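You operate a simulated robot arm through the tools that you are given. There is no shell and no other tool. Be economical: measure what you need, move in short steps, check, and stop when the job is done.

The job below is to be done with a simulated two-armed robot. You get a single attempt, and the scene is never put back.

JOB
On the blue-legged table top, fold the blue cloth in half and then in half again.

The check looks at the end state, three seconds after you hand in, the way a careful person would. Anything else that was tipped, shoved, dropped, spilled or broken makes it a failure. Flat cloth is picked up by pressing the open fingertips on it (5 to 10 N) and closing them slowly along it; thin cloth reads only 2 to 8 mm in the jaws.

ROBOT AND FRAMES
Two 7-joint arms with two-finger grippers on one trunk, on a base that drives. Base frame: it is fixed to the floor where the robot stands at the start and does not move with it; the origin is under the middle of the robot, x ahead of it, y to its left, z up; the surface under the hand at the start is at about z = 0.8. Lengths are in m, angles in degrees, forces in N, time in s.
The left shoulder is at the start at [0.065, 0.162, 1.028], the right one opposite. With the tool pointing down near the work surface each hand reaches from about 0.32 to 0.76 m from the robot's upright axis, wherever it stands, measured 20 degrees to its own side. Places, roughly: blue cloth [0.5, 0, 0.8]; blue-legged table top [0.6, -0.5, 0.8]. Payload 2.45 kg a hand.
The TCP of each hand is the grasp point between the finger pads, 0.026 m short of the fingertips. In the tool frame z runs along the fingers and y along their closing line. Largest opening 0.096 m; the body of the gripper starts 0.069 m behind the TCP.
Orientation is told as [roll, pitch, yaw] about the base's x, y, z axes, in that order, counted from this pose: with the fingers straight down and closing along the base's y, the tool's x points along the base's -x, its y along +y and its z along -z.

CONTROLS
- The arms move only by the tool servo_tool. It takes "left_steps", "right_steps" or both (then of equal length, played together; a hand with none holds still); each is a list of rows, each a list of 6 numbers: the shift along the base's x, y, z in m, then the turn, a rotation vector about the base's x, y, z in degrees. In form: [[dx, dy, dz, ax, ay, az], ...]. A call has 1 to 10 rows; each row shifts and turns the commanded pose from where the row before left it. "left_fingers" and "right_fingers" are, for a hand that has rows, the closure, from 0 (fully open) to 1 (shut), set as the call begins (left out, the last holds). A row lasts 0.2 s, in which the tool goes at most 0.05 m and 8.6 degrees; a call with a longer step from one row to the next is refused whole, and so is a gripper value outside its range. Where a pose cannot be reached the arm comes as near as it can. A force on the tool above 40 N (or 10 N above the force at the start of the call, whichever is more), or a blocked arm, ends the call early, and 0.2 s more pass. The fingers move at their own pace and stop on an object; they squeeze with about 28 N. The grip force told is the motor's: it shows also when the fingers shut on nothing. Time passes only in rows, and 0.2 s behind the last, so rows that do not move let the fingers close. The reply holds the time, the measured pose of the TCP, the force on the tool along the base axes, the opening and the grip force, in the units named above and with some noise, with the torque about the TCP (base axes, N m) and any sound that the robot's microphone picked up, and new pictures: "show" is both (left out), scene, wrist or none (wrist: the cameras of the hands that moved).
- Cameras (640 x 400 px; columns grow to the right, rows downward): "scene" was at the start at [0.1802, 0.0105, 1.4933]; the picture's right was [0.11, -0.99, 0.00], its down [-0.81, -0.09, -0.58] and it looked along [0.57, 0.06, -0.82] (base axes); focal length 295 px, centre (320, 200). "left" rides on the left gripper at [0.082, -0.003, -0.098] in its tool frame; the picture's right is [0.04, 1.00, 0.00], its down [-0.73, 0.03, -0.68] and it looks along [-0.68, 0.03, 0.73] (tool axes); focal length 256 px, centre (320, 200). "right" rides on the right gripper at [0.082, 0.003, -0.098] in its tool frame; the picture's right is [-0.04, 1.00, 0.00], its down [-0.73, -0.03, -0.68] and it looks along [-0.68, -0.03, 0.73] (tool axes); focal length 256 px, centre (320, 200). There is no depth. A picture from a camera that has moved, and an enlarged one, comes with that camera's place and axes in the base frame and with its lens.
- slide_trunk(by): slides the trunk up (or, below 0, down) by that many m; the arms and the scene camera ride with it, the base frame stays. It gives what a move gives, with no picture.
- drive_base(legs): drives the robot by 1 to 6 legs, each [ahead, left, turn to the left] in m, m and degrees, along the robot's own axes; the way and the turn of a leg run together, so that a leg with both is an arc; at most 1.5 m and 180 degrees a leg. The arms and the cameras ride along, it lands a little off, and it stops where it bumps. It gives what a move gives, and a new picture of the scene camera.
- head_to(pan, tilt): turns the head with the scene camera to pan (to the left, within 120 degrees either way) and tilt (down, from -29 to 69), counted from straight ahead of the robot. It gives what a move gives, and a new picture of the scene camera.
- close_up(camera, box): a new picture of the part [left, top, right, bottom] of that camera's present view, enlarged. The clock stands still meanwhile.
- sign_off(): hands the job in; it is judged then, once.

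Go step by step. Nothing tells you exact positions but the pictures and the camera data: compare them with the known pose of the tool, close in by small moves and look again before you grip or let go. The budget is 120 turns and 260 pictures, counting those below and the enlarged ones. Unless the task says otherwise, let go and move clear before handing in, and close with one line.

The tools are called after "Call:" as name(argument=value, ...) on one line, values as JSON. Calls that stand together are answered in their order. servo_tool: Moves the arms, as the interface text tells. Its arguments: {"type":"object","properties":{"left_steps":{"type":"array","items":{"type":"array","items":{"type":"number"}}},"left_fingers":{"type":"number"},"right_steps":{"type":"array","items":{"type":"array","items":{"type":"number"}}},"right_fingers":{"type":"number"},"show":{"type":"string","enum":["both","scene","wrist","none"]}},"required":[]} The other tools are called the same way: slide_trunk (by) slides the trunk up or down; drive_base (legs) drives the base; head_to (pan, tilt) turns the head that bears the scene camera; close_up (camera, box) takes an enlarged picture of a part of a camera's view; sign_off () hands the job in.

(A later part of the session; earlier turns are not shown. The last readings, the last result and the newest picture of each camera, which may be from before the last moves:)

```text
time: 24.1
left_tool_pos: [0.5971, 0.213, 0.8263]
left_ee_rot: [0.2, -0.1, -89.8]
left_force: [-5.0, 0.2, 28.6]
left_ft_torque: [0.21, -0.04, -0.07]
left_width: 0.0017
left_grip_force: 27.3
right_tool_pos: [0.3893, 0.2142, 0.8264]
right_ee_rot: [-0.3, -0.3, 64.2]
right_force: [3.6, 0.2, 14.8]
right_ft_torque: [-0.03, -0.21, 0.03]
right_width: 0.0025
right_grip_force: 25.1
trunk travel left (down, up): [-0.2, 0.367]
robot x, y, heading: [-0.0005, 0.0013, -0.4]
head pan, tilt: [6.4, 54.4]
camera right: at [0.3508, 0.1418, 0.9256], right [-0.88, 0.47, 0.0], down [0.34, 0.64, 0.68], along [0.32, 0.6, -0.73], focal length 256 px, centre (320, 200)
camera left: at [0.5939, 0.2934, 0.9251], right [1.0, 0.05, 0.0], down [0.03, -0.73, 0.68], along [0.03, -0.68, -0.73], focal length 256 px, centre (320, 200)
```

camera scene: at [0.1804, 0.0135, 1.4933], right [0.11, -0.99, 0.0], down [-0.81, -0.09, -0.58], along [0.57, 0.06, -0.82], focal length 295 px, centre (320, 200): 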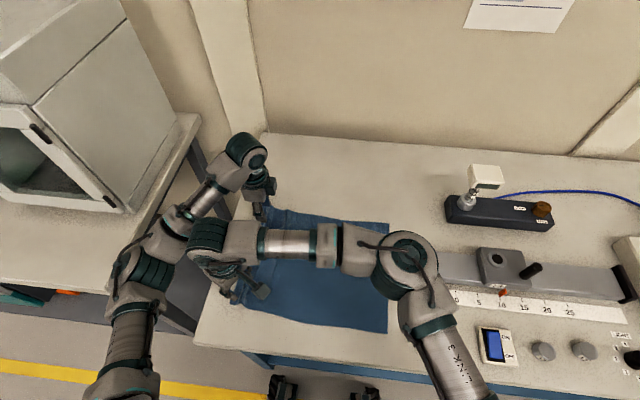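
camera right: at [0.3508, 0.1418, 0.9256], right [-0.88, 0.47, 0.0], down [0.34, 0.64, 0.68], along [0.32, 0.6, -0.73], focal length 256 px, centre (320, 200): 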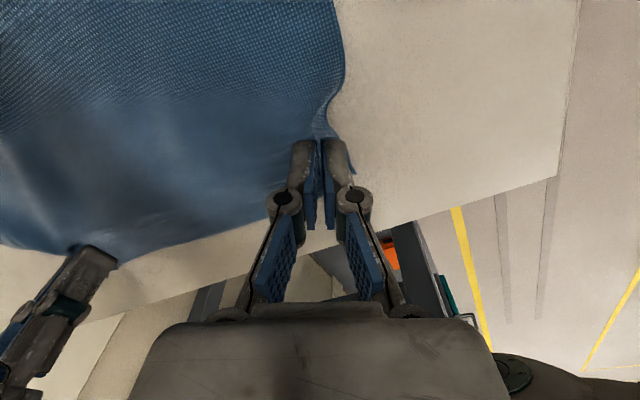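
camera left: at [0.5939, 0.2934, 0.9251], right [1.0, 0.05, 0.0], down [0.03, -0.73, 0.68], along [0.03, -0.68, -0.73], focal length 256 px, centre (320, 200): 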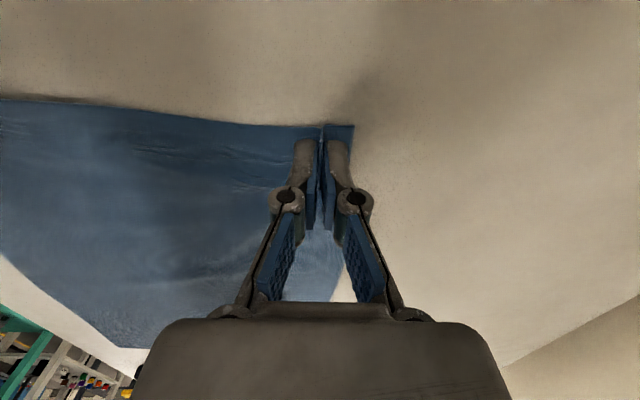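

Both grips look good, so I'll lift slightly to verify the hold.

Call:
servo_tool(left_steps=[[0, -0.002, 0.01, 0, 0, 0], [0, -0.005, 0.015, 0, 0, 0], [0, -0.005, 0.015, 0, 0, 0]], right_steps=[[0, -0.002, 0.01, 0, 0, 0], [0, -0.005, 0.015, 0, 0, 0], [0, -0.005, 0.015, 0, 0, 0]], show="both")

```text
time: 24.9
left_tool_pos: [0.5995, 0.2005, 0.8638]
left_ee_rot: [0.1, 0.0, -89.8]
left_force: [-2.3, -0.4, 0.4]
left_ft_torque: [-0.04, 0.04, -0.01]
left_width: 0.0013
left_grip_force: 24.9
right_tool_pos: [0.3906, 0.2019, 0.8654]
right_ee_rot: [0.0, -0.2, 64.2]
right_force: [0.9, -0.7, 0.7]
right_ft_torque: [0.07, 0.0, -0.02]
right_width: 0.0033
right_grip_force: 25.9
trunk travel left (down, up): [-0.2, 0.367]
robot x, y, heading: [0.0042, -0.002, 0.1]
head pan, tilt: [6.4, 54.4]
camera scene: at [0.1801, 0.0112, 1.4933], right [0.11, -0.99, 0.0], down [-0.81, -0.09, -0.58], along [0.57, 0.06, -0.82], focal length 295 px, centre (320, 200)
camera right: at [0.3523, 0.1291, 0.964], right [-0.88, 0.47, 0.0], down [0.34, 0.65, 0.68], along [0.32, 0.6, -0.73], focal length 256 px, centre (320, 200)
camera left: at [0.5956, 0.2806, 0.9629], right [1.0, 0.05, 0.0], down [0.03, -0.73, 0.68], along [0.03, -0.68, -0.73], focal length 256 px, centre (320, 200)
```

scene: 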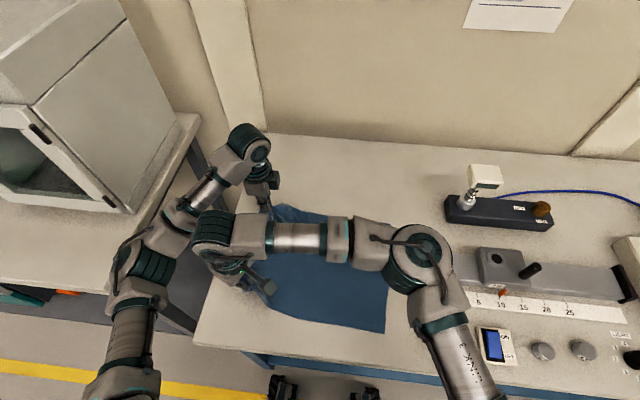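
right: 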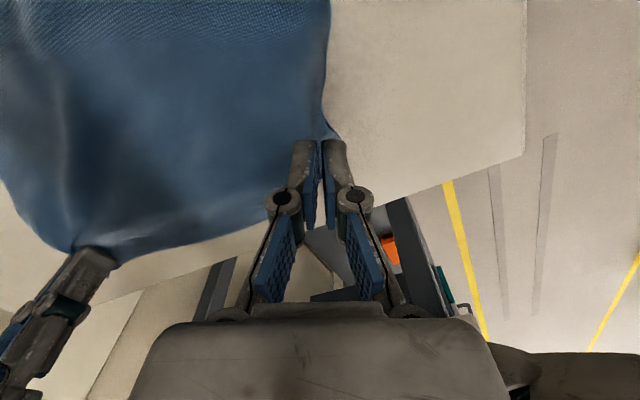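
left: 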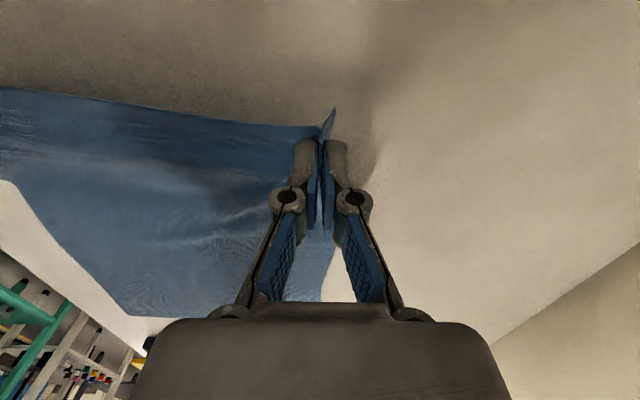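

Both corners are held. I'll carry the left edge over in an arc to the right, with a slight x shift because the cloth lies rotated about 4°.

Call:
servo_tool(left_steps=[[-0.0018, -0.011, 0.025, 0, 0, 0], [-0.0018, -0.012, 0.023, 0, 0, 0], [-0.0018, -0.0165, 0.021, 0, 0, 0], [-0.0018, -0.02, 0.018, 0, 0, 0], [-0.0018, -0.023, 0.015, 0, 0, 0], [-0.0018, -0.025, 0.01, 0, 0, 0], [-0.0018, -0.027, 0.006, 0, 0, 0], [-0.0018, -0.0274, 0.002, 0, 0, 0]], right_steps=[[-0.0018, -0.011, 0.025, 0, 0, 0], [-0.0018, -0.012, 0.023, 0, 0, 0], [-0.0018, -0.0165, 0.021, 0, 0, 0], [-0.0018, -0.02, 0.018, 0, 0, 0], [-0.0018, -0.023, 0.015, 0, 0, 0], [-0.0018, -0.025, 0.01, 0, 0, 0], [-0.0018, -0.027, 0.006, 0, 0, 0], [-0.0018, -0.0274, 0.002, 0, 0, 0]], show="both")

```text
time: 26.7
left_tool_pos: [0.585, 0.0354, 0.9854]
left_ee_rot: [-0.1, 0.0, -89.7]
left_force: [-1.1, 0.3, -0.5]
left_ft_torque: [0.02, -0.05, 0.02]
left_width: 0.0028
left_grip_force: 24.6
right_tool_pos: [0.3774, 0.0373, 0.9854]
right_ee_rot: [0.0, -0.4, 64.2]
right_force: [1.3, -0.6, -0.7]
right_ft_torque: [0.05, -0.02, 0.0]
right_width: 0.0046
right_grip_force: 27.8
trunk travel left (down, up): [-0.2, 0.367]
robot x, y, heading: [0.0022, -0.0009, -0.3]
head pan, tilt: [6.4, 54.4]
camera scene: at [0.1802, 0.0061, 1.4934], right [0.11, -0.99, 0.0], down [-0.81, -0.09, -0.58], along [0.57, 0.07, -0.82], focal length 295 px, centre (320, 200)
camera right: at [0.3387, -0.0347, 1.0846], right [-0.88, 0.47, 0.0], down [0.34, 0.64, 0.68], along [0.32, 0.6, -0.73], focal length 256 px, centre (320, 200)
camera left: at [0.5817, 0.1169, 1.0836], right [1.0, 0.05, 0.0], down [0.03, -0.73, 0.68], along [0.03, -0.68, -0.73], focal length 256 px, centre (320, 200)
```

scene: 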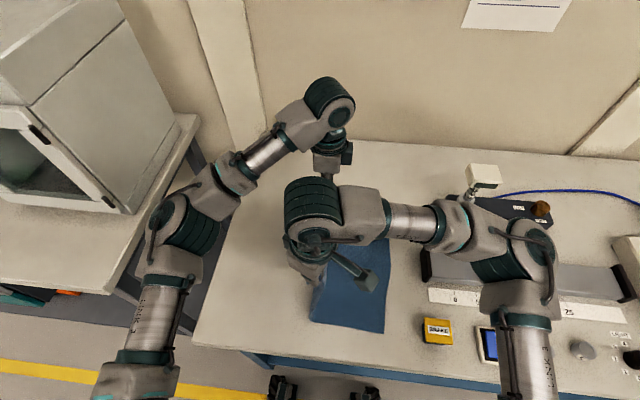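
right: 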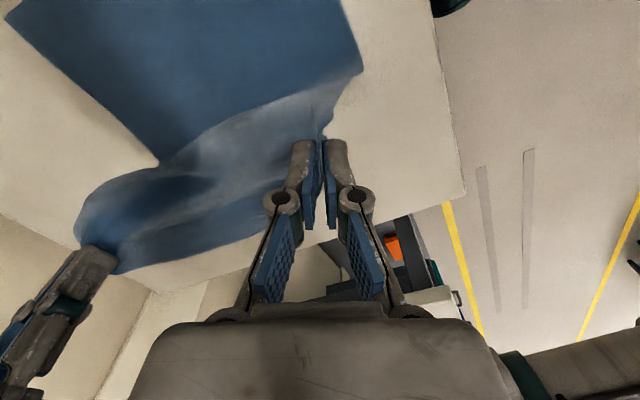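
left: 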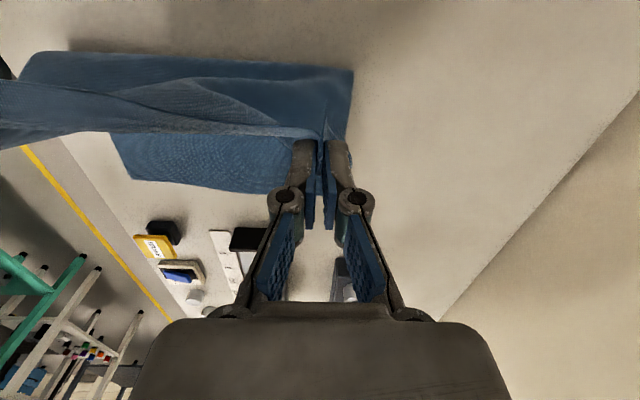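

The fold is coming over well. The lower layer's right edge runs from C≈[0.323,-0.122] to B≈[0.608,-0.14], so I'll finish the arc with a small tilt that lays the edge outward.

Call:
servo_tool(left_steps=[[-0.0018, -0.03, -0.003, 2.8, 0, 0], [-0.0018, -0.0289, -0.007, 2.8, 0, 0], [-0.0018, -0.0272, -0.012, 2.8, 0, 0], [-0.0018, -0.0247, -0.016, 2.8, 0, 0], [-0.0018, -0.0215, -0.019, 2.8, 0, 0], [-0.0018, -0.0177, -0.021, 2.8, 0, 0], [-0.0018, -0.0136, -0.024, 2.8, 0, 0], [-0.0018, -0.009, -0.02, 2.8, 0, 0]], right_steps=[[-0.0024, -0.0273, -0.003, 1.9, 0, 0], [-0.0024, -0.0263, -0.007, 1.9, 0, 0], [-0.0024, -0.0246, -0.012, 1.9, 0, 0], [-0.0024, -0.0221, -0.016, 1.9, 0, 0], [-0.0024, -0.0189, -0.019, 1.9, 0, 0], [-0.0024, -0.0151, -0.021, 1.9, 0, 0], [-0.0024, -0.011, -0.024, 1.9, 0, 0], [-0.0024, -0.0064, -0.02, 1.9, 0, 0]], show="both")

```text
time: 28.5
left_tool_pos: [0.5742, -0.0961, 0.8811]
left_ee_rot: [0.3, 20.9, -89.6]
left_force: [-6.0, -0.8, -0.1]
left_ft_torque: [-0.06, 0.21, 0.15]
left_width: 0.0019
left_grip_force: 27.7
left hand out of reach, approached as far as the arm can: row 6, 7, 8
right_tool_pos: [0.3585, -0.1108, 0.8634]
right_ee_rot: [6.8, -14.0, 63.2]
right_force: [7.2, 0.0, 0.5]
right_ft_torque: [0.01, -0.22, -0.16]
right_width: 0.0011
right_grip_force: 26.2
trunk travel left (down, up): [-0.2, 0.367]
robot x, y, heading: [0.0007, -0.0021, 0.1]
head pan, tilt: [6.4, 54.4]
camera scene: at [0.1801, 0.0059, 1.4934], right [0.11, -0.99, 0.0], down [-0.81, -0.09, -0.58], along [0.57, 0.07, -0.82], focal length 295 px, centre (320, 200)
camera right: at [0.32, -0.2071, 0.9394], right [-0.88, 0.46, 0.12], down [0.34, 0.44, 0.83], along [0.32, 0.77, -0.55], focal length 256 px, centre (320, 200)
camera left: at [0.5708, -0.0558, 1.0022], right [1.0, 0.04, 0.02], down [0.03, -0.93, 0.37], along [0.03, -0.37, -0.93], focal length 256 px, centre (320, 200)
```

scene: 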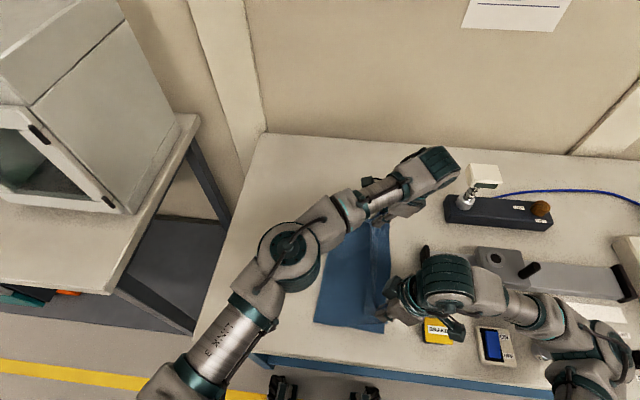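
right: 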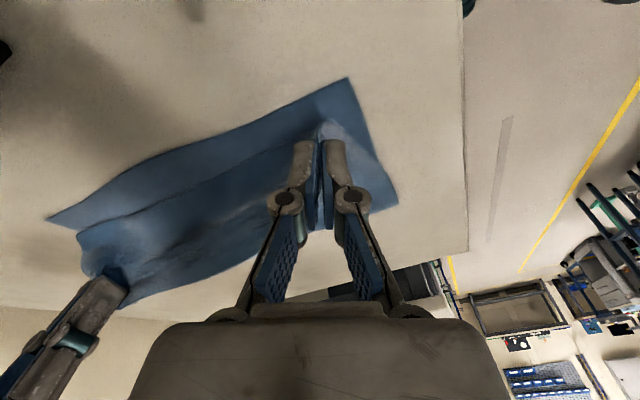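
left: 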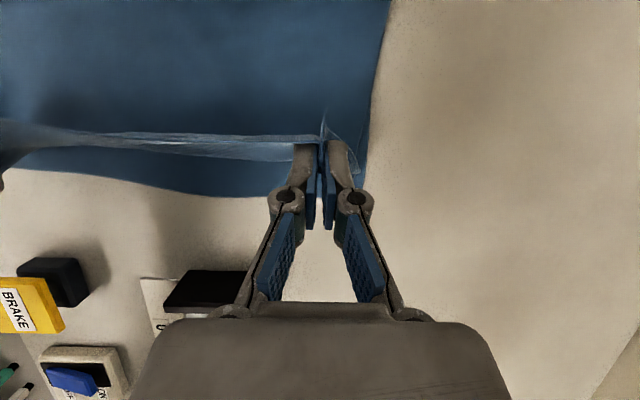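

The left wrist's limit blocks the tilt there, so I'll untilt the left hand while finishing its travel and lower both.

Call:
servo_tool(left_steps=[[-0.0006, -0.004, 0, -4, 0, 0], [-0.0006, -0.005, 0, -4, 0, 0], [-0.0006, -0.006, -0.004, -4, 0, 0], [-0.0006, -0.007, -0.01, -4, 0, 0], [-0.0006, -0.008, -0.012, -3, 0, 0], [0, 0, -0.012, 0, 0, 0]], right_steps=[[0, 0, 0, 0, 0, 0], [0, 0, 0, 0, 0, 0], [0, 0, -0.002, 0, 0, 0], [0.001, -0.002, -0.005, 0, 0, 0], [0.001, -0.003, -0.008, 0, 0, 0], [0, 0, -0.007, 0, 0, 0]], show="both")

```text
time: 29.9
left_tool_pos: [0.5689, -0.1283, 0.8427]
left_ee_rot: [0.0, 3.3, -89.5]
left_force: [-0.8, 1.0, 1.2]
left_ft_torque: [0.03, 0.04, 0.0]
left_width: 0.001
left_grip_force: 27.0
right_tool_pos: [0.359, -0.1165, 0.8412]
right_ee_rot: [6.7, -13.9, 63.3]
right_force: [1.4, -0.8, 0.3]
right_ft_torque: [-0.03, -0.09, -0.05]
right_width: 0.0022
right_grip_force: 32.4
trunk travel left (down, up): [-0.2, 0.367]
robot x, y, heading: [0.0018, -0.0029, 0.0]
head pan, tilt: [6.4, 54.4]
camera scene: at [0.1799, 0.0059, 1.4934], right [0.11, -0.99, 0.0], down [-0.81, -0.09, -0.58], along [0.57, 0.07, -0.82], focal length 295 px, centre (320, 200)
camera right: at [0.3218, -0.2133, 0.9179], right [-0.88, 0.46, 0.12], down [0.34, 0.44, 0.83], along [0.32, 0.77, -0.55], focal length 256 px, centre (320, 200)
camera left: at [0.5657, -0.0521, 0.9452], right [1.0, 0.05, 0.0], down [0.03, -0.77, 0.64], along [0.03, -0.63, -0.77], focal length 256 px, centre (320, 200)
```

scene: 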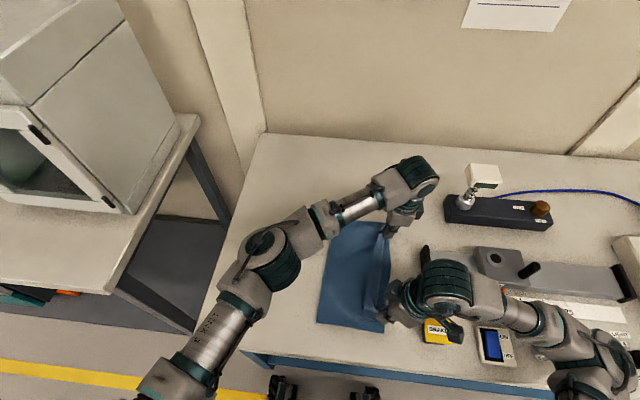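
right: 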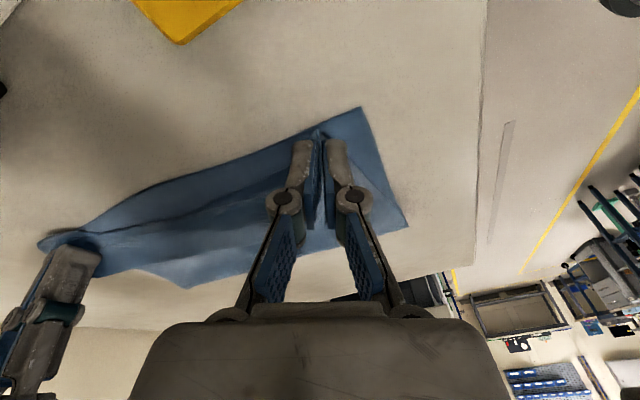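
left: 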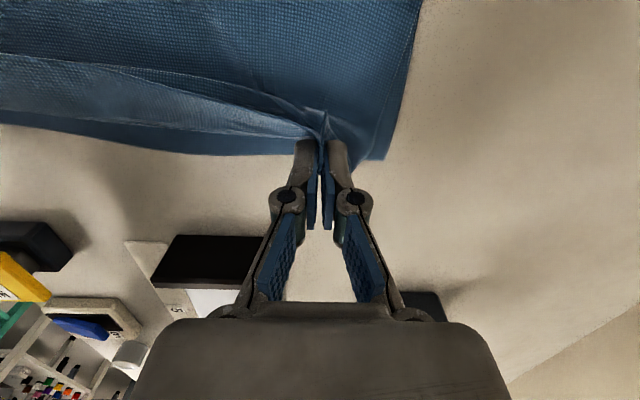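

The edges line up within a few mm. I'll make small spread corrections, lower to the cloth and release gently.

Call:
servo_tool(left_steps=[[0.003, 0, -0.005, 0, 0, 0], [0.003, 0, -0.005, 0, 0, 0], [0, 0, -0.002, 0, 0, 0]], right_steps=[[0.001, 0, -0.005, 0, 0, 0], [0.001, 0, -0.004, 0, 0, 0], [0, 0, -0.003, 0, 0, 0]], show="none")

Call:
servo_tool(left_steps=[[0, 0, 0, 0, 0, 0], [0, 0, 0, 0, 0, 0], [0, 0, 0, 0, 0, 0]], right_steps=[[0, 0, 0, 0, 0, 0], [0, 0, 0, 0, 0, 0], [0, 0, 0, 0, 0, 0]], left_fingers=0.65, right_fingers=0.65, show="wrist")

```text
time: 30.7
left_tool_pos: [0.5769, -0.1267, 0.8304]
left_ee_rot: [0.1, 3.3, -89.7]
left_force: [-1.6, 0.2, 3.1]
left_ft_torque: [0.0, 0.09, 0.01]
left_width: 0.0015
left_grip_force: 26.9
right_tool_pos: [0.3602, -0.1175, 0.8292]
right_ee_rot: [6.8, -14.0, 63.3]
right_force: [3.5, -0.6, 1.9]
right_ft_torque: [-0.03, -0.09, -0.05]
right_width: 0.0011
right_grip_force: 24.7
trunk travel left (down, up): [-0.2, 0.367]
robot x, y, heading: [0.0007, -0.0023, 0.1]
head pan, tilt: [6.4, 54.4]
```

```text
time: 31.5
left_tool_pos: [0.5756, -0.1271, 0.8301]
left_ee_rot: [0.1, 3.3, -89.6]
left_force: [-0.1, 0.5, 0.4]
left_ft_torque: [0.01, 0.02, -0.01]
left_width: 0.0333
left_grip_force: 0.0
right_tool_pos: [0.3615, -0.1175, 0.8305]
right_ee_rot: [6.7, -13.9, 63.3]
right_force: [-0.1, 0.8, 1.9]
right_ft_torque: [0.01, -0.01, 0.02]
right_width: 0.034
right_grip_force: 0.1
trunk travel left (down, up): [-0.2, 0.367]
robot x, y, heading: [-0.0043, -0.0019, 0.1]
head pan, tilt: [6.4, 54.4]
camera right: at [0.3229, -0.213, 0.9062], right [-0.88, 0.46, 0.12], down [0.34, 0.44, 0.83], along [0.32, 0.77, -0.55], focal length 256 px, centre (320, 200)
camera left: at [0.572, -0.0518, 0.9339], right [1.0, 0.05, 0.0], down [0.03, -0.77, 0.64], along [0.03, -0.63, -0.77], focal length 256 px, centre (320, 200)
```

right: 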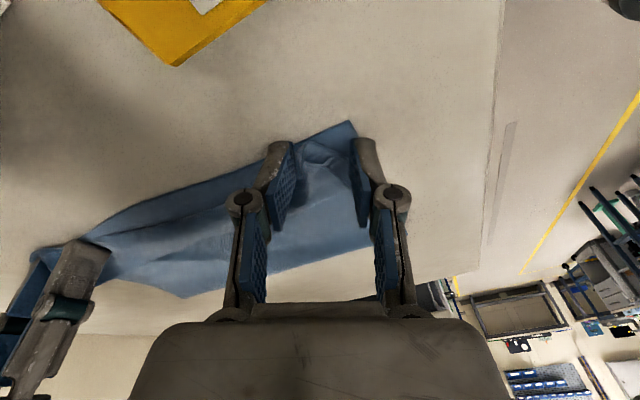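
left: 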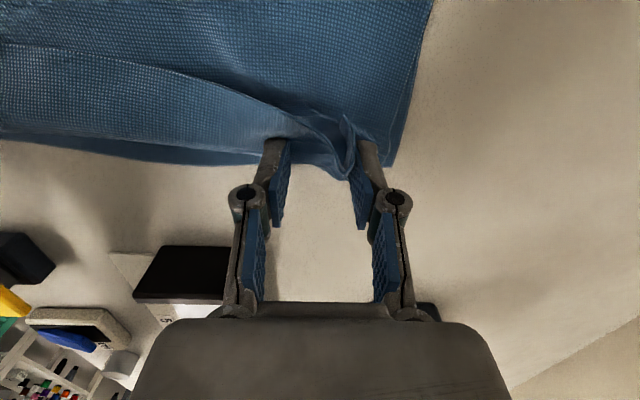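

Released. I'll lift both hands clear and move them apart to see the cloth.

Call:
servo_tool(left_steps=[[0, 0, 0.015, 0, 0, 0], [0, 0, 0.03, 0, 0, 0], [0, 0, 0.04, 0, 0, 0], [0, 0.04, 0.02, 0, 0, 8], [0, 0.045, 0, 0, 0, 8], [0, 0.045, 0, 0, 0, 8], [0, 0.045, 0, 0, 0, 8], [0, 0.045, 0, 0, 0, 8], [0, 0.045, 0, 0, 0, 8]], right_steps=[[0, 0, 0.015, 0, 0, 0], [0, 0, 0.03, 0, 0, 0], [0, 0, 0.04, 0, 0, 0], [0, 0, 0.04, 0, 0, -8], [0, -0.02, 0, 0, 0, -8], [0, -0.03, 0, 0, 0, -8], [0, -0.03, 0, 0, 0, -8], [0, -0.03, 0, 0, 0, -8], [0, -0.03, 0, 0, 0, -8]], show="scene")

Call:
close_up(camera="scene", box=[250, 170, 490, 350])

```text
time: 33.5
left_tool_pos: [0.5728, 0.1421, 0.9369]
left_ee_rot: [0.0, 3.3, -41.5]
left_force: [-0.3, 0.1, 0.4]
left_ft_torque: [-0.02, -0.05, -0.01]
left_width: 0.0333
left_grip_force: 0.0
right_tool_pos: [0.3611, -0.2544, 0.9551]
right_ee_rot: [6.6, -13.8, 15.2]
right_force: [1.3, 0.4, 0.3]
right_ft_torque: [-0.01, 0.0, 0.02]
right_width: 0.0335
right_grip_force: 0.1
trunk travel left (down, up): [-0.2, 0.367]
robot x, y, heading: [0.0016, 0.0053, -0.1]
head pan, tilt: [6.4, 54.4]
camera scene: at [0.1779, 0.0112, 1.4937], right [0.11, -0.99, 0.0], down [-0.81, -0.09, -0.58], along [0.58, 0.06, -0.81], focal length 295 px, centre (320, 200)
```

scene: 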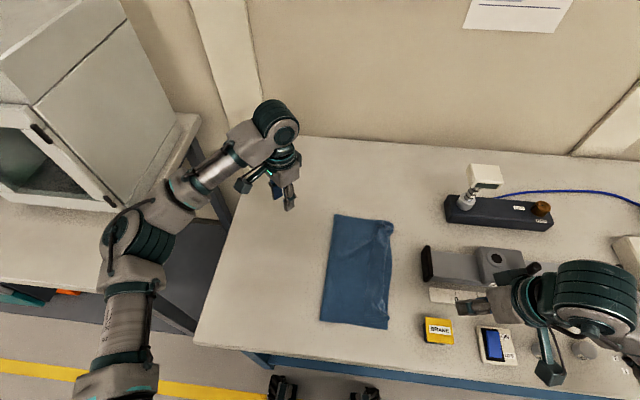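

```text
2.22 times, centred on (370, 260) of scene
camera zoom: at [0.1779, 0.0112, 1.4937], right [0.11, -0.99, 0.0], down [-0.81, -0.09, -0.58], along [0.58, 0.06, -0.81], focal length 655 px, centre (209, 67)
```

zoom: 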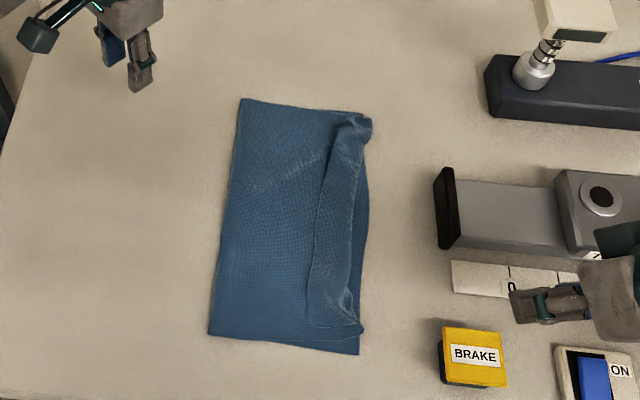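

The first fold mostly lies well, but the right edge seems wrinkled or turned. I'll zoom in.

Call:
close_up(camera="scene", box=[345, 205, 409, 245])

Call:
close_up(camera="scene", box=[335, 275, 415, 325])

```text
10.00 times, centred on (377, 225) of scene
camera zoom: at [0.1779, 0.0112, 1.4937], right [0.11, -0.99, 0.0], down [-0.81, -0.09, -0.58], along [0.58, 0.06, -0.81], focal length 2947 px, centre (-250, -50)
```

zoom: 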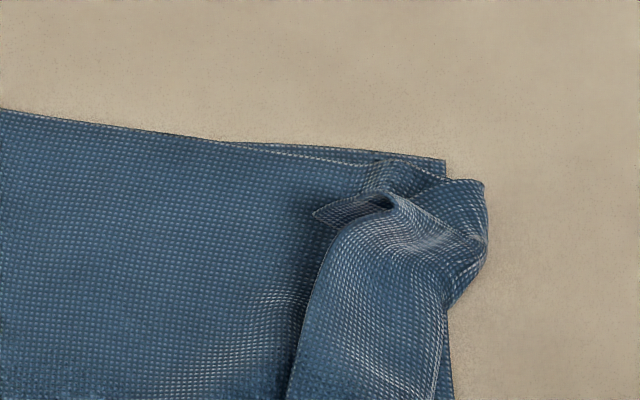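

```text
8.00 times, centred on (375, 300) of scene
camera zoom: at [0.1779, 0.0112, 1.4937], right [0.11, -0.99, 0.0], down [-0.81, -0.09, -0.58], along [0.58, 0.06, -0.81], focal length 2358 px, centre (-120, -600)
```

zoom: 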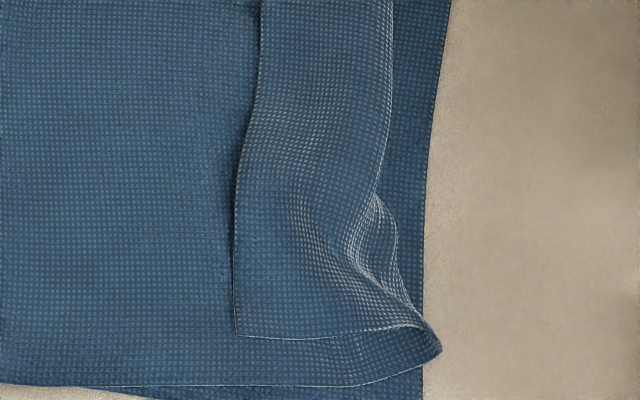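

The upper edge has flipped back by about 4 cm, and the crease sits too far right (y≈0.02 instead of 0.05). I'll regrip the flipped edge at both ends, partly unfold, and redo the fold with a taller arc.

Call:
servo_tool(left_steps=[[-0.001, -0.041, 0, 0, 0, -8], [-0.001, -0.041, 0, 0, 0, -8], [-0.001, -0.041, 0, 0, 0, -8], [-0.001, -0.041, 0, 0, 0, -8], [-0.002, -0.042, -0.01, 0, 0, -8], [-0.002, -0.042, -0.02, 0, 0, -8]], right_steps=[[0.005, 0.028, 0, -2.3, 0, 7.8], [0.005, 0.028, 0, -2.3, 0, 7.8], [0.005, 0.028, 0, -2.3, 0, 7.8], [0.005, 0.028, 0, -2.3, 0, 7.8], [0.006, 0.028, -0.02, -2.3, 0, 7.8], [0.006, 0.029, -0.03, -2.3, 0, 7.8]], show="both")

```text
time: 34.9
left_tool_pos: [0.5694, -0.1105, 0.9053]
left_ee_rot: [0.0, 3.4, -89.8]
left_force: [-0.7, -0.4, -0.2]
left_ft_torque: [0.0, 0.05, 0.01]
left_width: 0.0336
left_grip_force: 0.1
right_tool_pos: [0.3963, -0.0876, 0.904]
right_ee_rot: [-3.7, -5.3, 64.1]
right_force: [-0.1, -0.5, 0.4]
right_ft_torque: [-0.01, 0.0, 0.02]
right_width: 0.0335
right_grip_force: 0.1
trunk travel left (down, up): [-0.2, 0.367]
robot x, y, heading: [0.0017, 0.001, -0.1]
head pan, tilt: [6.4, 54.4]
camera scene: at [0.1812, 0.0053, 1.4931], right [0.11, -0.99, 0.0], down [-0.81, -0.09, -0.58], along [0.57, 0.07, -0.82], focal length 295 px, centre (320, 200)
camera right: at [0.3476, -0.1666, 0.9953], right [-0.88, 0.47, -0.06], down [0.28, 0.61, 0.74], along [0.39, 0.64, -0.66], focal length 256 px, centre (320, 200)
camera left: at [0.5657, -0.035, 1.0094], right [1.0, 0.04, 0.0], down [0.03, -0.77, 0.63], along [0.03, -0.63, -0.77], focal length 256 px, centre (320, 200)
```

scene: 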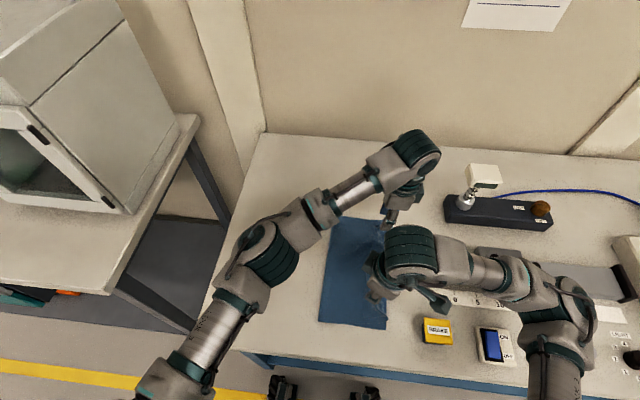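
right: 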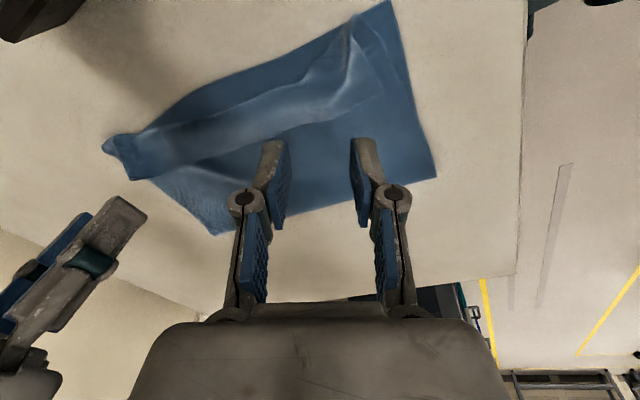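
left: 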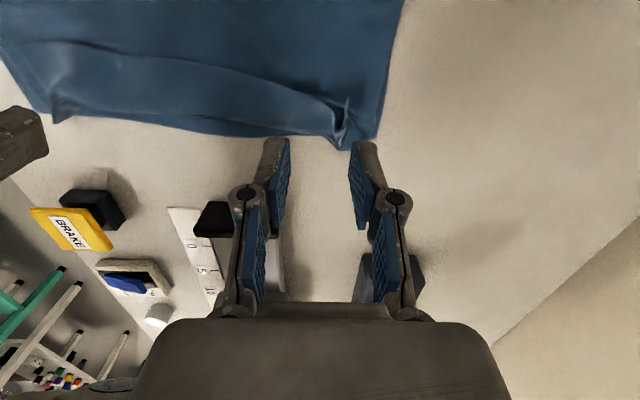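

The flap's free edge runs from about [0.36,-0.07] to [0.60,-0.095], and both hands are over it. I'll descend to press lightly.

Call:
servo_tool(left_steps=[[0, 0, -0.02, 0, 0, 0], [0, 0, -0.02, 0, 0, 0], [0, 0, -0.02, 0, 0, 0], [0, 0, -0.007, 0, 0, 0], [0, 0, -0.005, 0, 0, 0]], right_steps=[[-0.003, 0, -0.02, 0, 0, 0], [-0.003, 0, -0.02, 0, 0, 0], [0, 0, -0.02, 0, 0, 0], [0, 0, -0.007, 0, 0, 0], [0, 0, -0.005, 0, 0, 0]], show="wrist")

```text
time: 36.1
left_tool_pos: [0.5676, -0.1107, 0.8326]
left_ee_rot: [0.0, 3.3, -89.7]
left_force: [-0.7, 0.1, -0.9]
left_ft_torque: [0.0, -0.02, 0.01]
left_width: 0.0337
left_grip_force: 0.0
right_tool_pos: [0.3881, -0.0877, 0.8332]
right_ee_rot: [-3.6, -5.4, 64.2]
right_force: [0.6, 0.1, 0.7]
right_ft_torque: [-0.01, -0.02, -0.02]
right_width: 0.0335
right_grip_force: 0.5
trunk travel left (down, up): [-0.2, 0.367]
robot x, y, heading: [-0.001, -0.0005, -0.0]
head pan, tilt: [6.4, 54.4]
camera right: at [0.3399, -0.1655, 0.9235], right [-0.88, 0.48, -0.06], down [0.28, 0.61, 0.75], along [0.39, 0.64, -0.66], focal length 256 px, centre (320, 200)
camera left: at [0.5642, -0.0345, 0.937], right [1.0, 0.05, 0.0], down [0.03, -0.77, 0.64], along [0.03, -0.63, -0.77], focal length 256 px, centre (320, 200)
```

right: 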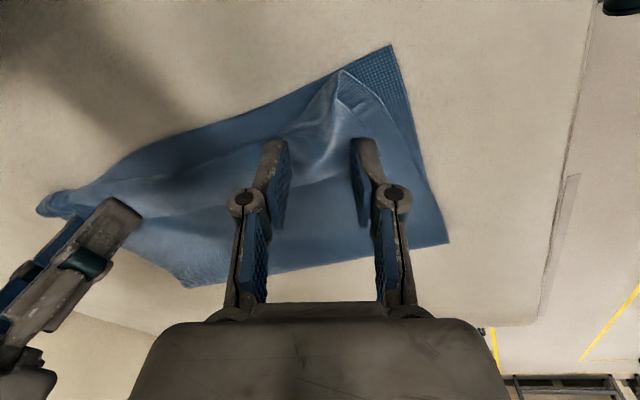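
left: 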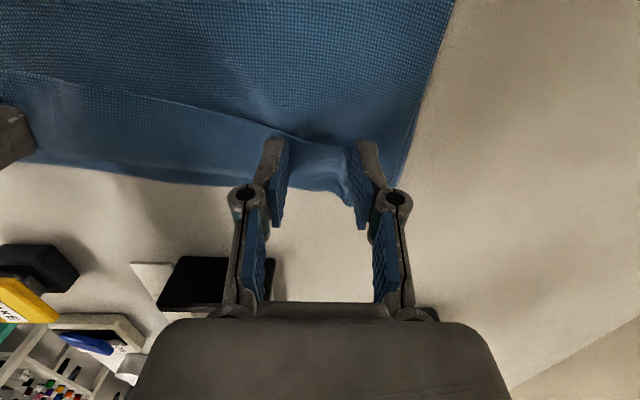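

Call:
servo_tool(left_steps=[[0, 0, -0.003, 0, 0, 0], [0, 0, -0.0015, 0, 0, 0]], right_steps=[[0, 0, -0.003, 0, 0, 0], [0, 0, -0.0015, 0, 0, 0]], show="none")

```text
time: 36.7
left_tool_pos: [0.5682, -0.1101, 0.8302]
left_ee_rot: [0.2, 3.3, -89.7]
left_force: [-0.5, 0.6, 1.5]
left_ft_torque: [-0.01, -0.04, -0.02]
left_width: 0.0338
left_grip_force: 0.1
right_tool_pos: [0.3878, -0.0875, 0.8288]
right_ee_rot: [-3.8, -5.5, 64.1]
right_force: [-2.4, 0.7, 12.4]
right_ft_torque: [0.04, 0.27, -0.02]
right_width: 0.034
right_grip_force: 5.0
trunk travel left (down, up): [-0.2, 0.367]
robot x, y, heading: [0.0025, 0.0006, 0.0]
head pan, tilt: [6.4, 54.4]
```

Call:
servo_tool(left_steps=[[0, 0, -0.001, 0, 0, 0], [0, 0, -0.0003, 0, 0, 0]], right_steps=[[0, 0, 0.0004, 0, 0, 0], [0, 0, 0, 0, 0, 0]], left_fingers=0.66, right_fingers=0.74, show="none")

Call:
servo_tool(left_steps=[[0, 0, 0, 0, 0, 0], [0, 0, 0, 0, 0, 0]], right_steps=[[0, 0, 0, 0, 0, 0], [0, 0, 0, 0, 0, 0]], left_fingers=0.76, right_fingers=0.84, show="none")

Call:
servo_tool(left_steps=[[0, 0, 0, 0, 0, 0], [0, 0, 0, 0, 0, 0]], right_steps=[[0, 0, 0, 0, 0, 0], [0, 0, 0, 0, 0, 0]], left_fingers=0.88, right_fingers=0.92, show="wrist")

Call:
servo_tool(left_steps=[[0, 0, 0, 0, 0, 0], [0, 0, 0, 0, 0, 0], [0, 0, 0, 0, 0, 0]], right_steps=[[0, 0, 0, 0, 0, 0], [0, 0, 0, 0, 0, 0], [0, 0, 0, 0, 0, 0]], left_fingers=1.0, right_fingers=1.0, show="none")

Call:
servo_tool(left_steps=[[0, 0, 0.01, 0, 0, 0], [0, 0, 0.015, 0, 0, 0], [0, 0, 0.015, 0, 0, 0], [0, 0, 0.015, 0, 0, 0]], right_steps=[[0, 0, 0.01, 0, 0, 0], [0, 0, 0.015, 0, 0, 0], [0, 0, 0.015, 0, 0, 0], [0, 0, 0.015, 0, 0, 0]], show="both")

```text
time: 37.3
left_tool_pos: [0.5677, -0.1098, 0.8283]
left_ee_rot: [0.2, 3.3, -89.6]
left_force: [1.1, 1.4, 9.0]
left_ft_torque: [-0.06, -0.15, 0.04]
left_width: 0.0334
left_grip_force: 0.5
right_tool_pos: [0.3874, -0.0878, 0.8294]
right_ee_rot: [-3.8, -5.3, 64.2]
right_force: [0.4, -0.4, 10.2]
right_ft_torque: [-0.08, 0.02, -0.03]
right_width: 0.0237
right_grip_force: 0.1
trunk travel left (down, up): [-0.2, 0.367]
robot x, y, heading: [-0.0009, 0.0009, 0.1]
head pan, tilt: [6.4, 54.4]
```

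```text
time: 37.9
left_tool_pos: [0.5674, -0.1099, 0.8307]
left_ee_rot: [0.2, 3.3, -89.7]
left_force: [0.8, -0.2, 11.4]
left_ft_torque: [-0.07, -0.14, -0.02]
left_width: 0.023
left_grip_force: 0.1
right_tool_pos: [0.3874, -0.0875, 0.8278]
right_ee_rot: [-3.8, -5.4, 64.0]
right_force: [0.9, 1.1, 8.3]
right_ft_torque: [-0.05, -0.01, 0.01]
right_width: 0.0156
right_grip_force: 0.0
trunk travel left (down, up): [-0.2, 0.367]
robot x, y, heading: [0.0011, 0.0009, -0.0]
head pan, tilt: [6.4, 54.4]
```

```text
time: 38.5
left_tool_pos: [0.5667, -0.1101, 0.8294]
left_ee_rot: [0.1, 3.3, -89.6]
left_force: [1.0, -0.2, 12.9]
left_ft_torque: [-0.11, -0.12, 0.02]
left_width: 0.0116
left_grip_force: 0.0
right_tool_pos: [0.3867, -0.0877, 0.8297]
right_ee_rot: [-3.8, -5.4, 64.1]
right_force: [-0.1, 0.3, 10.9]
right_ft_torque: [-0.11, 0.0, -0.01]
right_width: 0.0076
right_grip_force: 0.1
trunk travel left (down, up): [-0.2, 0.367]
robot x, y, heading: [-0.0007, -0.0025, 0.2]
head pan, tilt: [6.4, 54.4]
camera right: at [0.3388, -0.1652, 0.9199], right [-0.88, 0.48, -0.06], down [0.28, 0.61, 0.75], along [0.39, 0.64, -0.66], focal length 256 px, centre (320, 200)
camera left: at [0.5629, -0.0344, 0.9324], right [1.0, 0.05, 0.0], down [0.03, -0.77, 0.64], along [0.03, -0.63, -0.77], focal length 256 px, centre (320, 200)
```

right: 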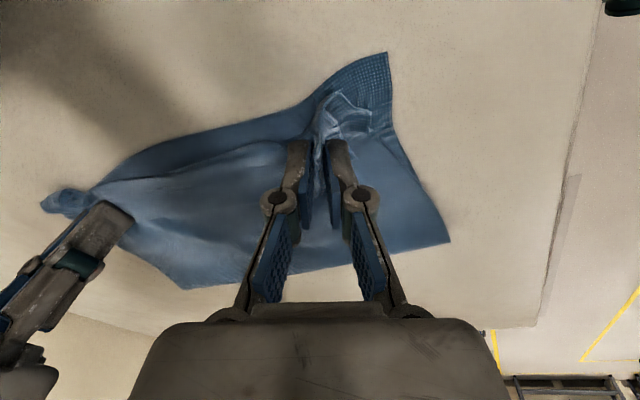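
left: 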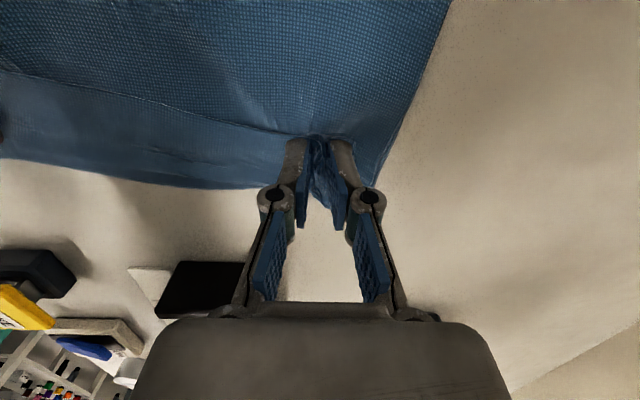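

```text
time: 39.3
left_tool_pos: [0.5664, -0.1104, 0.83]
left_ee_rot: [0.1, 3.3, -89.7]
left_force: [-3.8, 1.7, 11.1]
left_ft_torque: [-0.08, 0.19, 0.01]
left_width: 0.0012
left_grip_force: 25.0
right_tool_pos: [0.3864, -0.0864, 0.8293]
right_ee_rot: [-3.8, -5.4, 64.1]
right_force: [2.9, -1.0, 7.7]
right_ft_torque: [-0.08, -0.08, -0.01]
right_width: 0.0019
right_grip_force: 25.3
trunk travel left (down, up): [-0.2, 0.367]
robot x, y, heading: [0.0003, 0.0027, -0.1]
head pan, tilt: [6.4, 54.4]
```

```text
time: 40.3
left_tool_pos: [0.5673, -0.109, 0.8834]
left_ee_rot: [0.1, 3.3, -89.7]
left_force: [-1.2, -0.1, -0.3]
left_ft_torque: [0.02, 0.01, 0.03]
left_width: 0.003
left_grip_force: 26.7
right_tool_pos: [0.3877, -0.0872, 0.8832]
right_ee_rot: [-3.7, -5.4, 64.1]
right_force: [4.0, -0.2, 1.0]
right_ft_torque: [-0.05, -0.28, -0.01]
right_width: 0.0028
right_grip_force: 24.7
trunk travel left (down, up): [-0.2, 0.367]
robot x, y, heading: [0.002, 0.0016, -0.2]
head pan, tilt: [6.4, 54.4]
camera scene: at [0.1791, 0.007, 1.4935], right [0.11, -0.99, 0.0], down [-0.81, -0.09, -0.58], along [0.58, 0.07, -0.82], focal length 295 px, centre (320, 200)
camera right: at [0.3393, -0.1651, 0.9745], right [-0.88, 0.48, -0.06], down [0.28, 0.61, 0.74], along [0.39, 0.64, -0.66], focal length 256 px, centre (320, 200)
camera left: at [0.5639, -0.0344, 0.9867], right [1.0, 0.05, 0.0], down [0.03, -0.77, 0.64], along [0.03, -0.63, -0.77], focal length 256 px, centre (320, 200)
```

scene: 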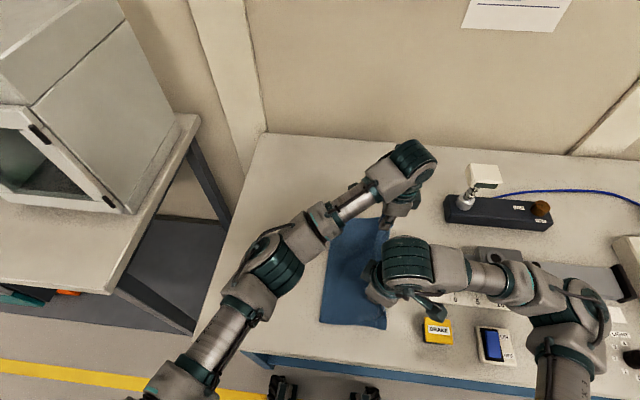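
right: 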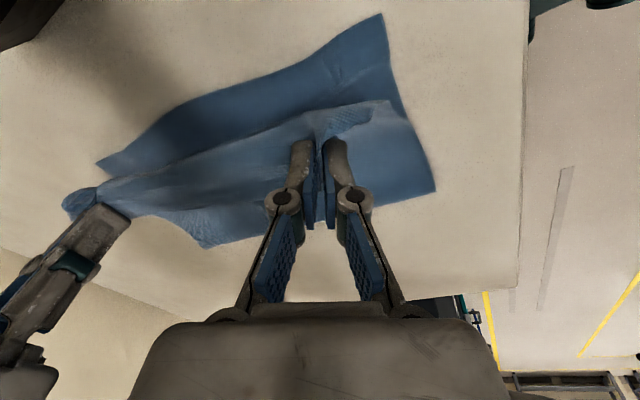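
left: 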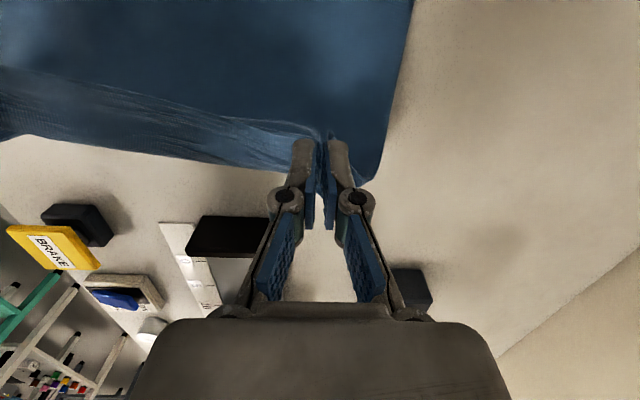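

Only the upper layer is in both grips. I'll carry it back up and to the left to unroll the crease.

Call:
servo_tool(left_steps=[[0.001, 0.02, 0.03, 0, 0, 0], [0.001, 0.025, 0.03, 0, 0, 0], [0.001, 0.025, 0.03, 0, 0, 0], [0.001, 0.025, 0.02, 0, 0, 0], [0.001, 0.025, 0.015, 0, 0, 0], [0.001, 0.025, 0.005, 0, 0, 0], [0.001, 0.025, 0, 0, 0, 0], [0.001, 0.025, -0.01, 0, 0, 0], [0.001, 0.025, -0.015, 0, 0, 0], [0.001, 0.02, -0.02, 0, 0, 0]], right_steps=[[0.001, 0.019, 0.03, 0, 0, 0], [0.001, 0.024, 0.03, 0, 0, 0], [0.001, 0.024, 0.03, 0, 0, 0], [0.001, 0.024, 0.02, 0, 0, 0], [0.001, 0.024, 0.015, 0, 0, 0], [0.001, 0.024, 0.005, 0, 0, 0], [0.001, 0.024, 0, 0, 0, 0], [0.001, 0.024, -0.01, 0, 0, 0], [0.001, 0.023, -0.015, 0, 0, 0], [0.001, 0.018, -0.02, 0, 0, 0]], show="both")

```text
time: 42.5
left_tool_pos: [0.5785, 0.1344, 0.9671]
left_ee_rot: [0.0, 3.2, -89.7]
left_force: [-0.5, 0.0, 0.0]
left_ft_torque: [-0.01, -0.02, 0.0]
left_width: 0.0044
left_grip_force: 31.3
right_tool_pos: [0.3988, 0.1424, 0.9689]
right_ee_rot: [-3.7, -5.2, 64.1]
right_force: [1.4, 0.3, -4.0]
right_ft_torque: [0.05, -0.08, 0.0]
right_width: 0.0008
right_grip_force: 25.5
trunk travel left (down, up): [-0.2, 0.367]
robot x, y, heading: [0.0011, 0.001, -0.1]
head pan, tilt: [6.4, 54.4]
camera scene: at [0.1809, 0.0144, 1.4932], right [0.11, -0.99, 0.0], down [-0.81, -0.09, -0.58], along [0.57, 0.06, -0.82], focal length 295 px, centre (320, 200)
camera right: at [0.3506, 0.0654, 1.0591], right [-0.88, 0.48, -0.06], down [0.28, 0.61, 0.74], along [0.39, 0.63, -0.67], focal length 256 px, centre (320, 200)
camera left: at [0.5741, 0.2098, 1.0698], right [1.0, 0.05, 0.0], down [0.03, -0.77, 0.64], along [0.03, -0.64, -0.77], focal length 256 px, centre (320, 200)
```

scene: 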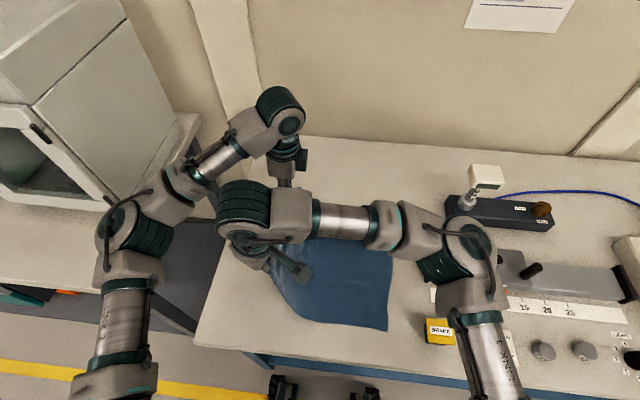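
right: 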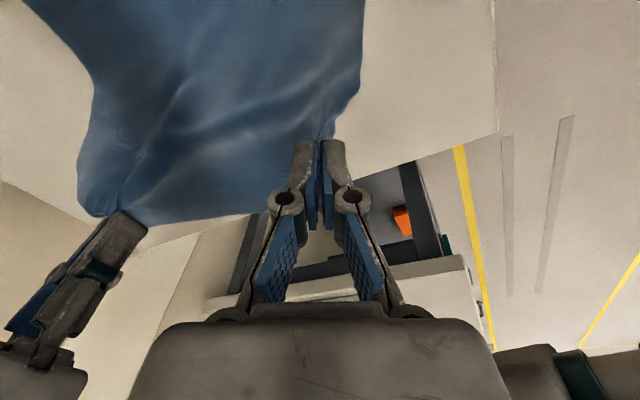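
left: 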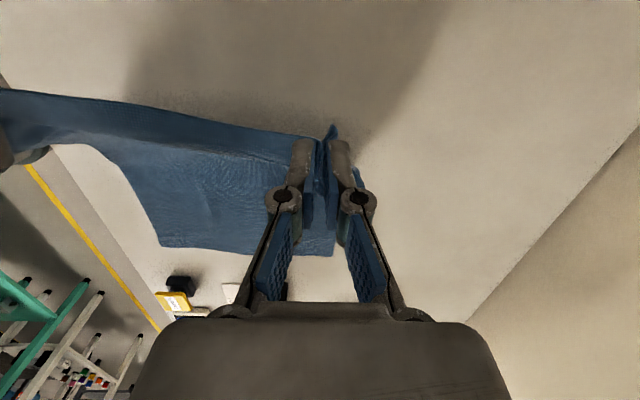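

The cloth is unrolled; the lower right edge runs C≈[0.33,-0.127] to B≈[0.611,-0.136], so the crease should be near y≈0.06. I'll redo the arc slowly with a larger radius.

Call:
servo_tool(left_steps=[[-0.0008, -0.0135, 0.009, 0, 0, 0], [-0.0008, -0.0135, 0.009, 0, 0, 0], [-0.0008, -0.017, 0.005, 0, 0, 0], [-0.0008, -0.017, 0.005, 0, 0, 0], [-0.0008, -0.0165, 0.0005, 0, 0, 0], [-0.0008, -0.0165, 0.0005, 0, 0, 0], [-0.0008, -0.0162, -0.003, 0, 0, 0], [-0.0008, -0.0162, -0.003, 0, 0, 0], [-0.0008, -0.0155, -0.0055, 0, 0, 0], [-0.0008, -0.0155, -0.0055, 0, 0, 0]], right_steps=[[-0.0008, -0.0135, 0.009, 0, 0, 0], [-0.0008, -0.0135, 0.009, 0, 0, 0], [-0.0008, -0.017, 0.005, 0, 0, 0], [-0.0008, -0.017, 0.005, 0, 0, 0], [-0.0008, -0.0165, 0.0005, 0, 0, 0], [-0.0008, -0.0165, 0.0005, 0, 0, 0], [-0.0008, -0.0162, -0.003, 0, 0, 0], [-0.0008, -0.0162, -0.003, 0, 0, 0], [-0.0008, -0.0155, -0.0055, 0, 0, 0], [-0.0008, -0.0155, -0.0055, 0, 0, 0]], show="both")

```text
time: 44.7
left_tool_pos: [0.5703, -0.0289, 0.9803]
left_ee_rot: [0.0, 3.4, -89.5]
left_force: [-1.4, -1.0, -0.6]
left_ft_torque: [0.01, 0.06, 0.03]
left_width: 0.0027
left_grip_force: 32.7
right_tool_pos: [0.3899, -0.0188, 0.98]
right_ee_rot: [-3.7, -5.5, 64.1]
right_force: [0.8, -0.9, 1.5]
right_ft_torque: [0.02, -0.04, -0.01]
right_width: 0.0026
right_grip_force: 32.5
trunk travel left (down, up): [-0.2, 0.367]
robot x, y, heading: [0.0017, -0.0013, 0.2]
head pan, tilt: [6.4, 54.4]
camera scene: at [0.1804, 0.0065, 1.4933], right [0.11, -0.99, 0.0], down [-0.81, -0.09, -0.58], along [0.57, 0.07, -0.82], focal length 295 px, centre (320, 200)
camera right: at [0.3422, -0.0962, 1.0711], right [-0.88, 0.48, -0.06], down [0.28, 0.61, 0.75], along [0.39, 0.64, -0.66], focal length 256 px, centre (320, 200)
camera left: at [0.5662, 0.0464, 1.0829], right [1.0, 0.05, 0.0], down [0.03, -0.77, 0.63], along [0.03, -0.63, -0.77], focal length 256 px, centre (320, 200)
```

scene: 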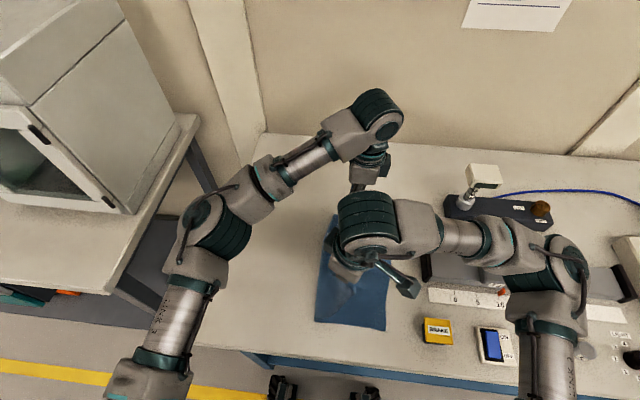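
right: 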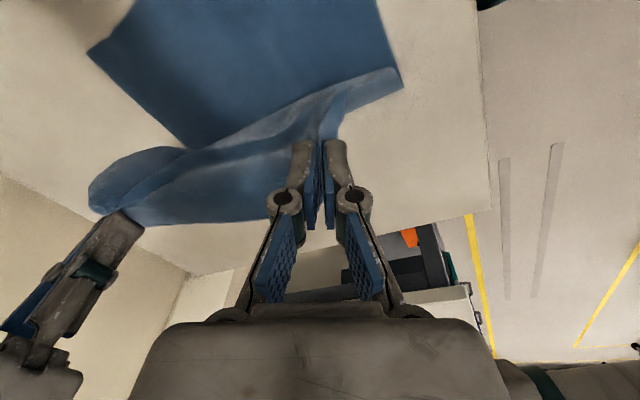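
left: 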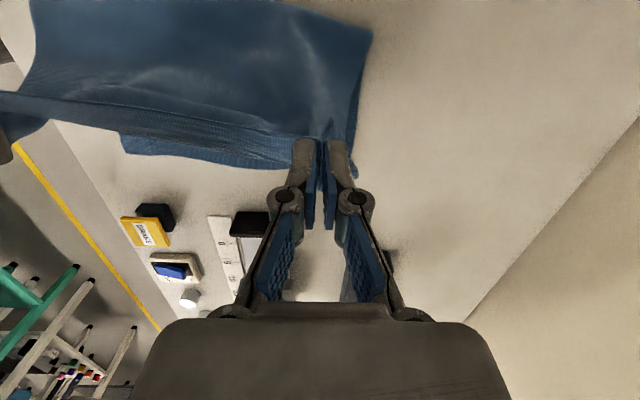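

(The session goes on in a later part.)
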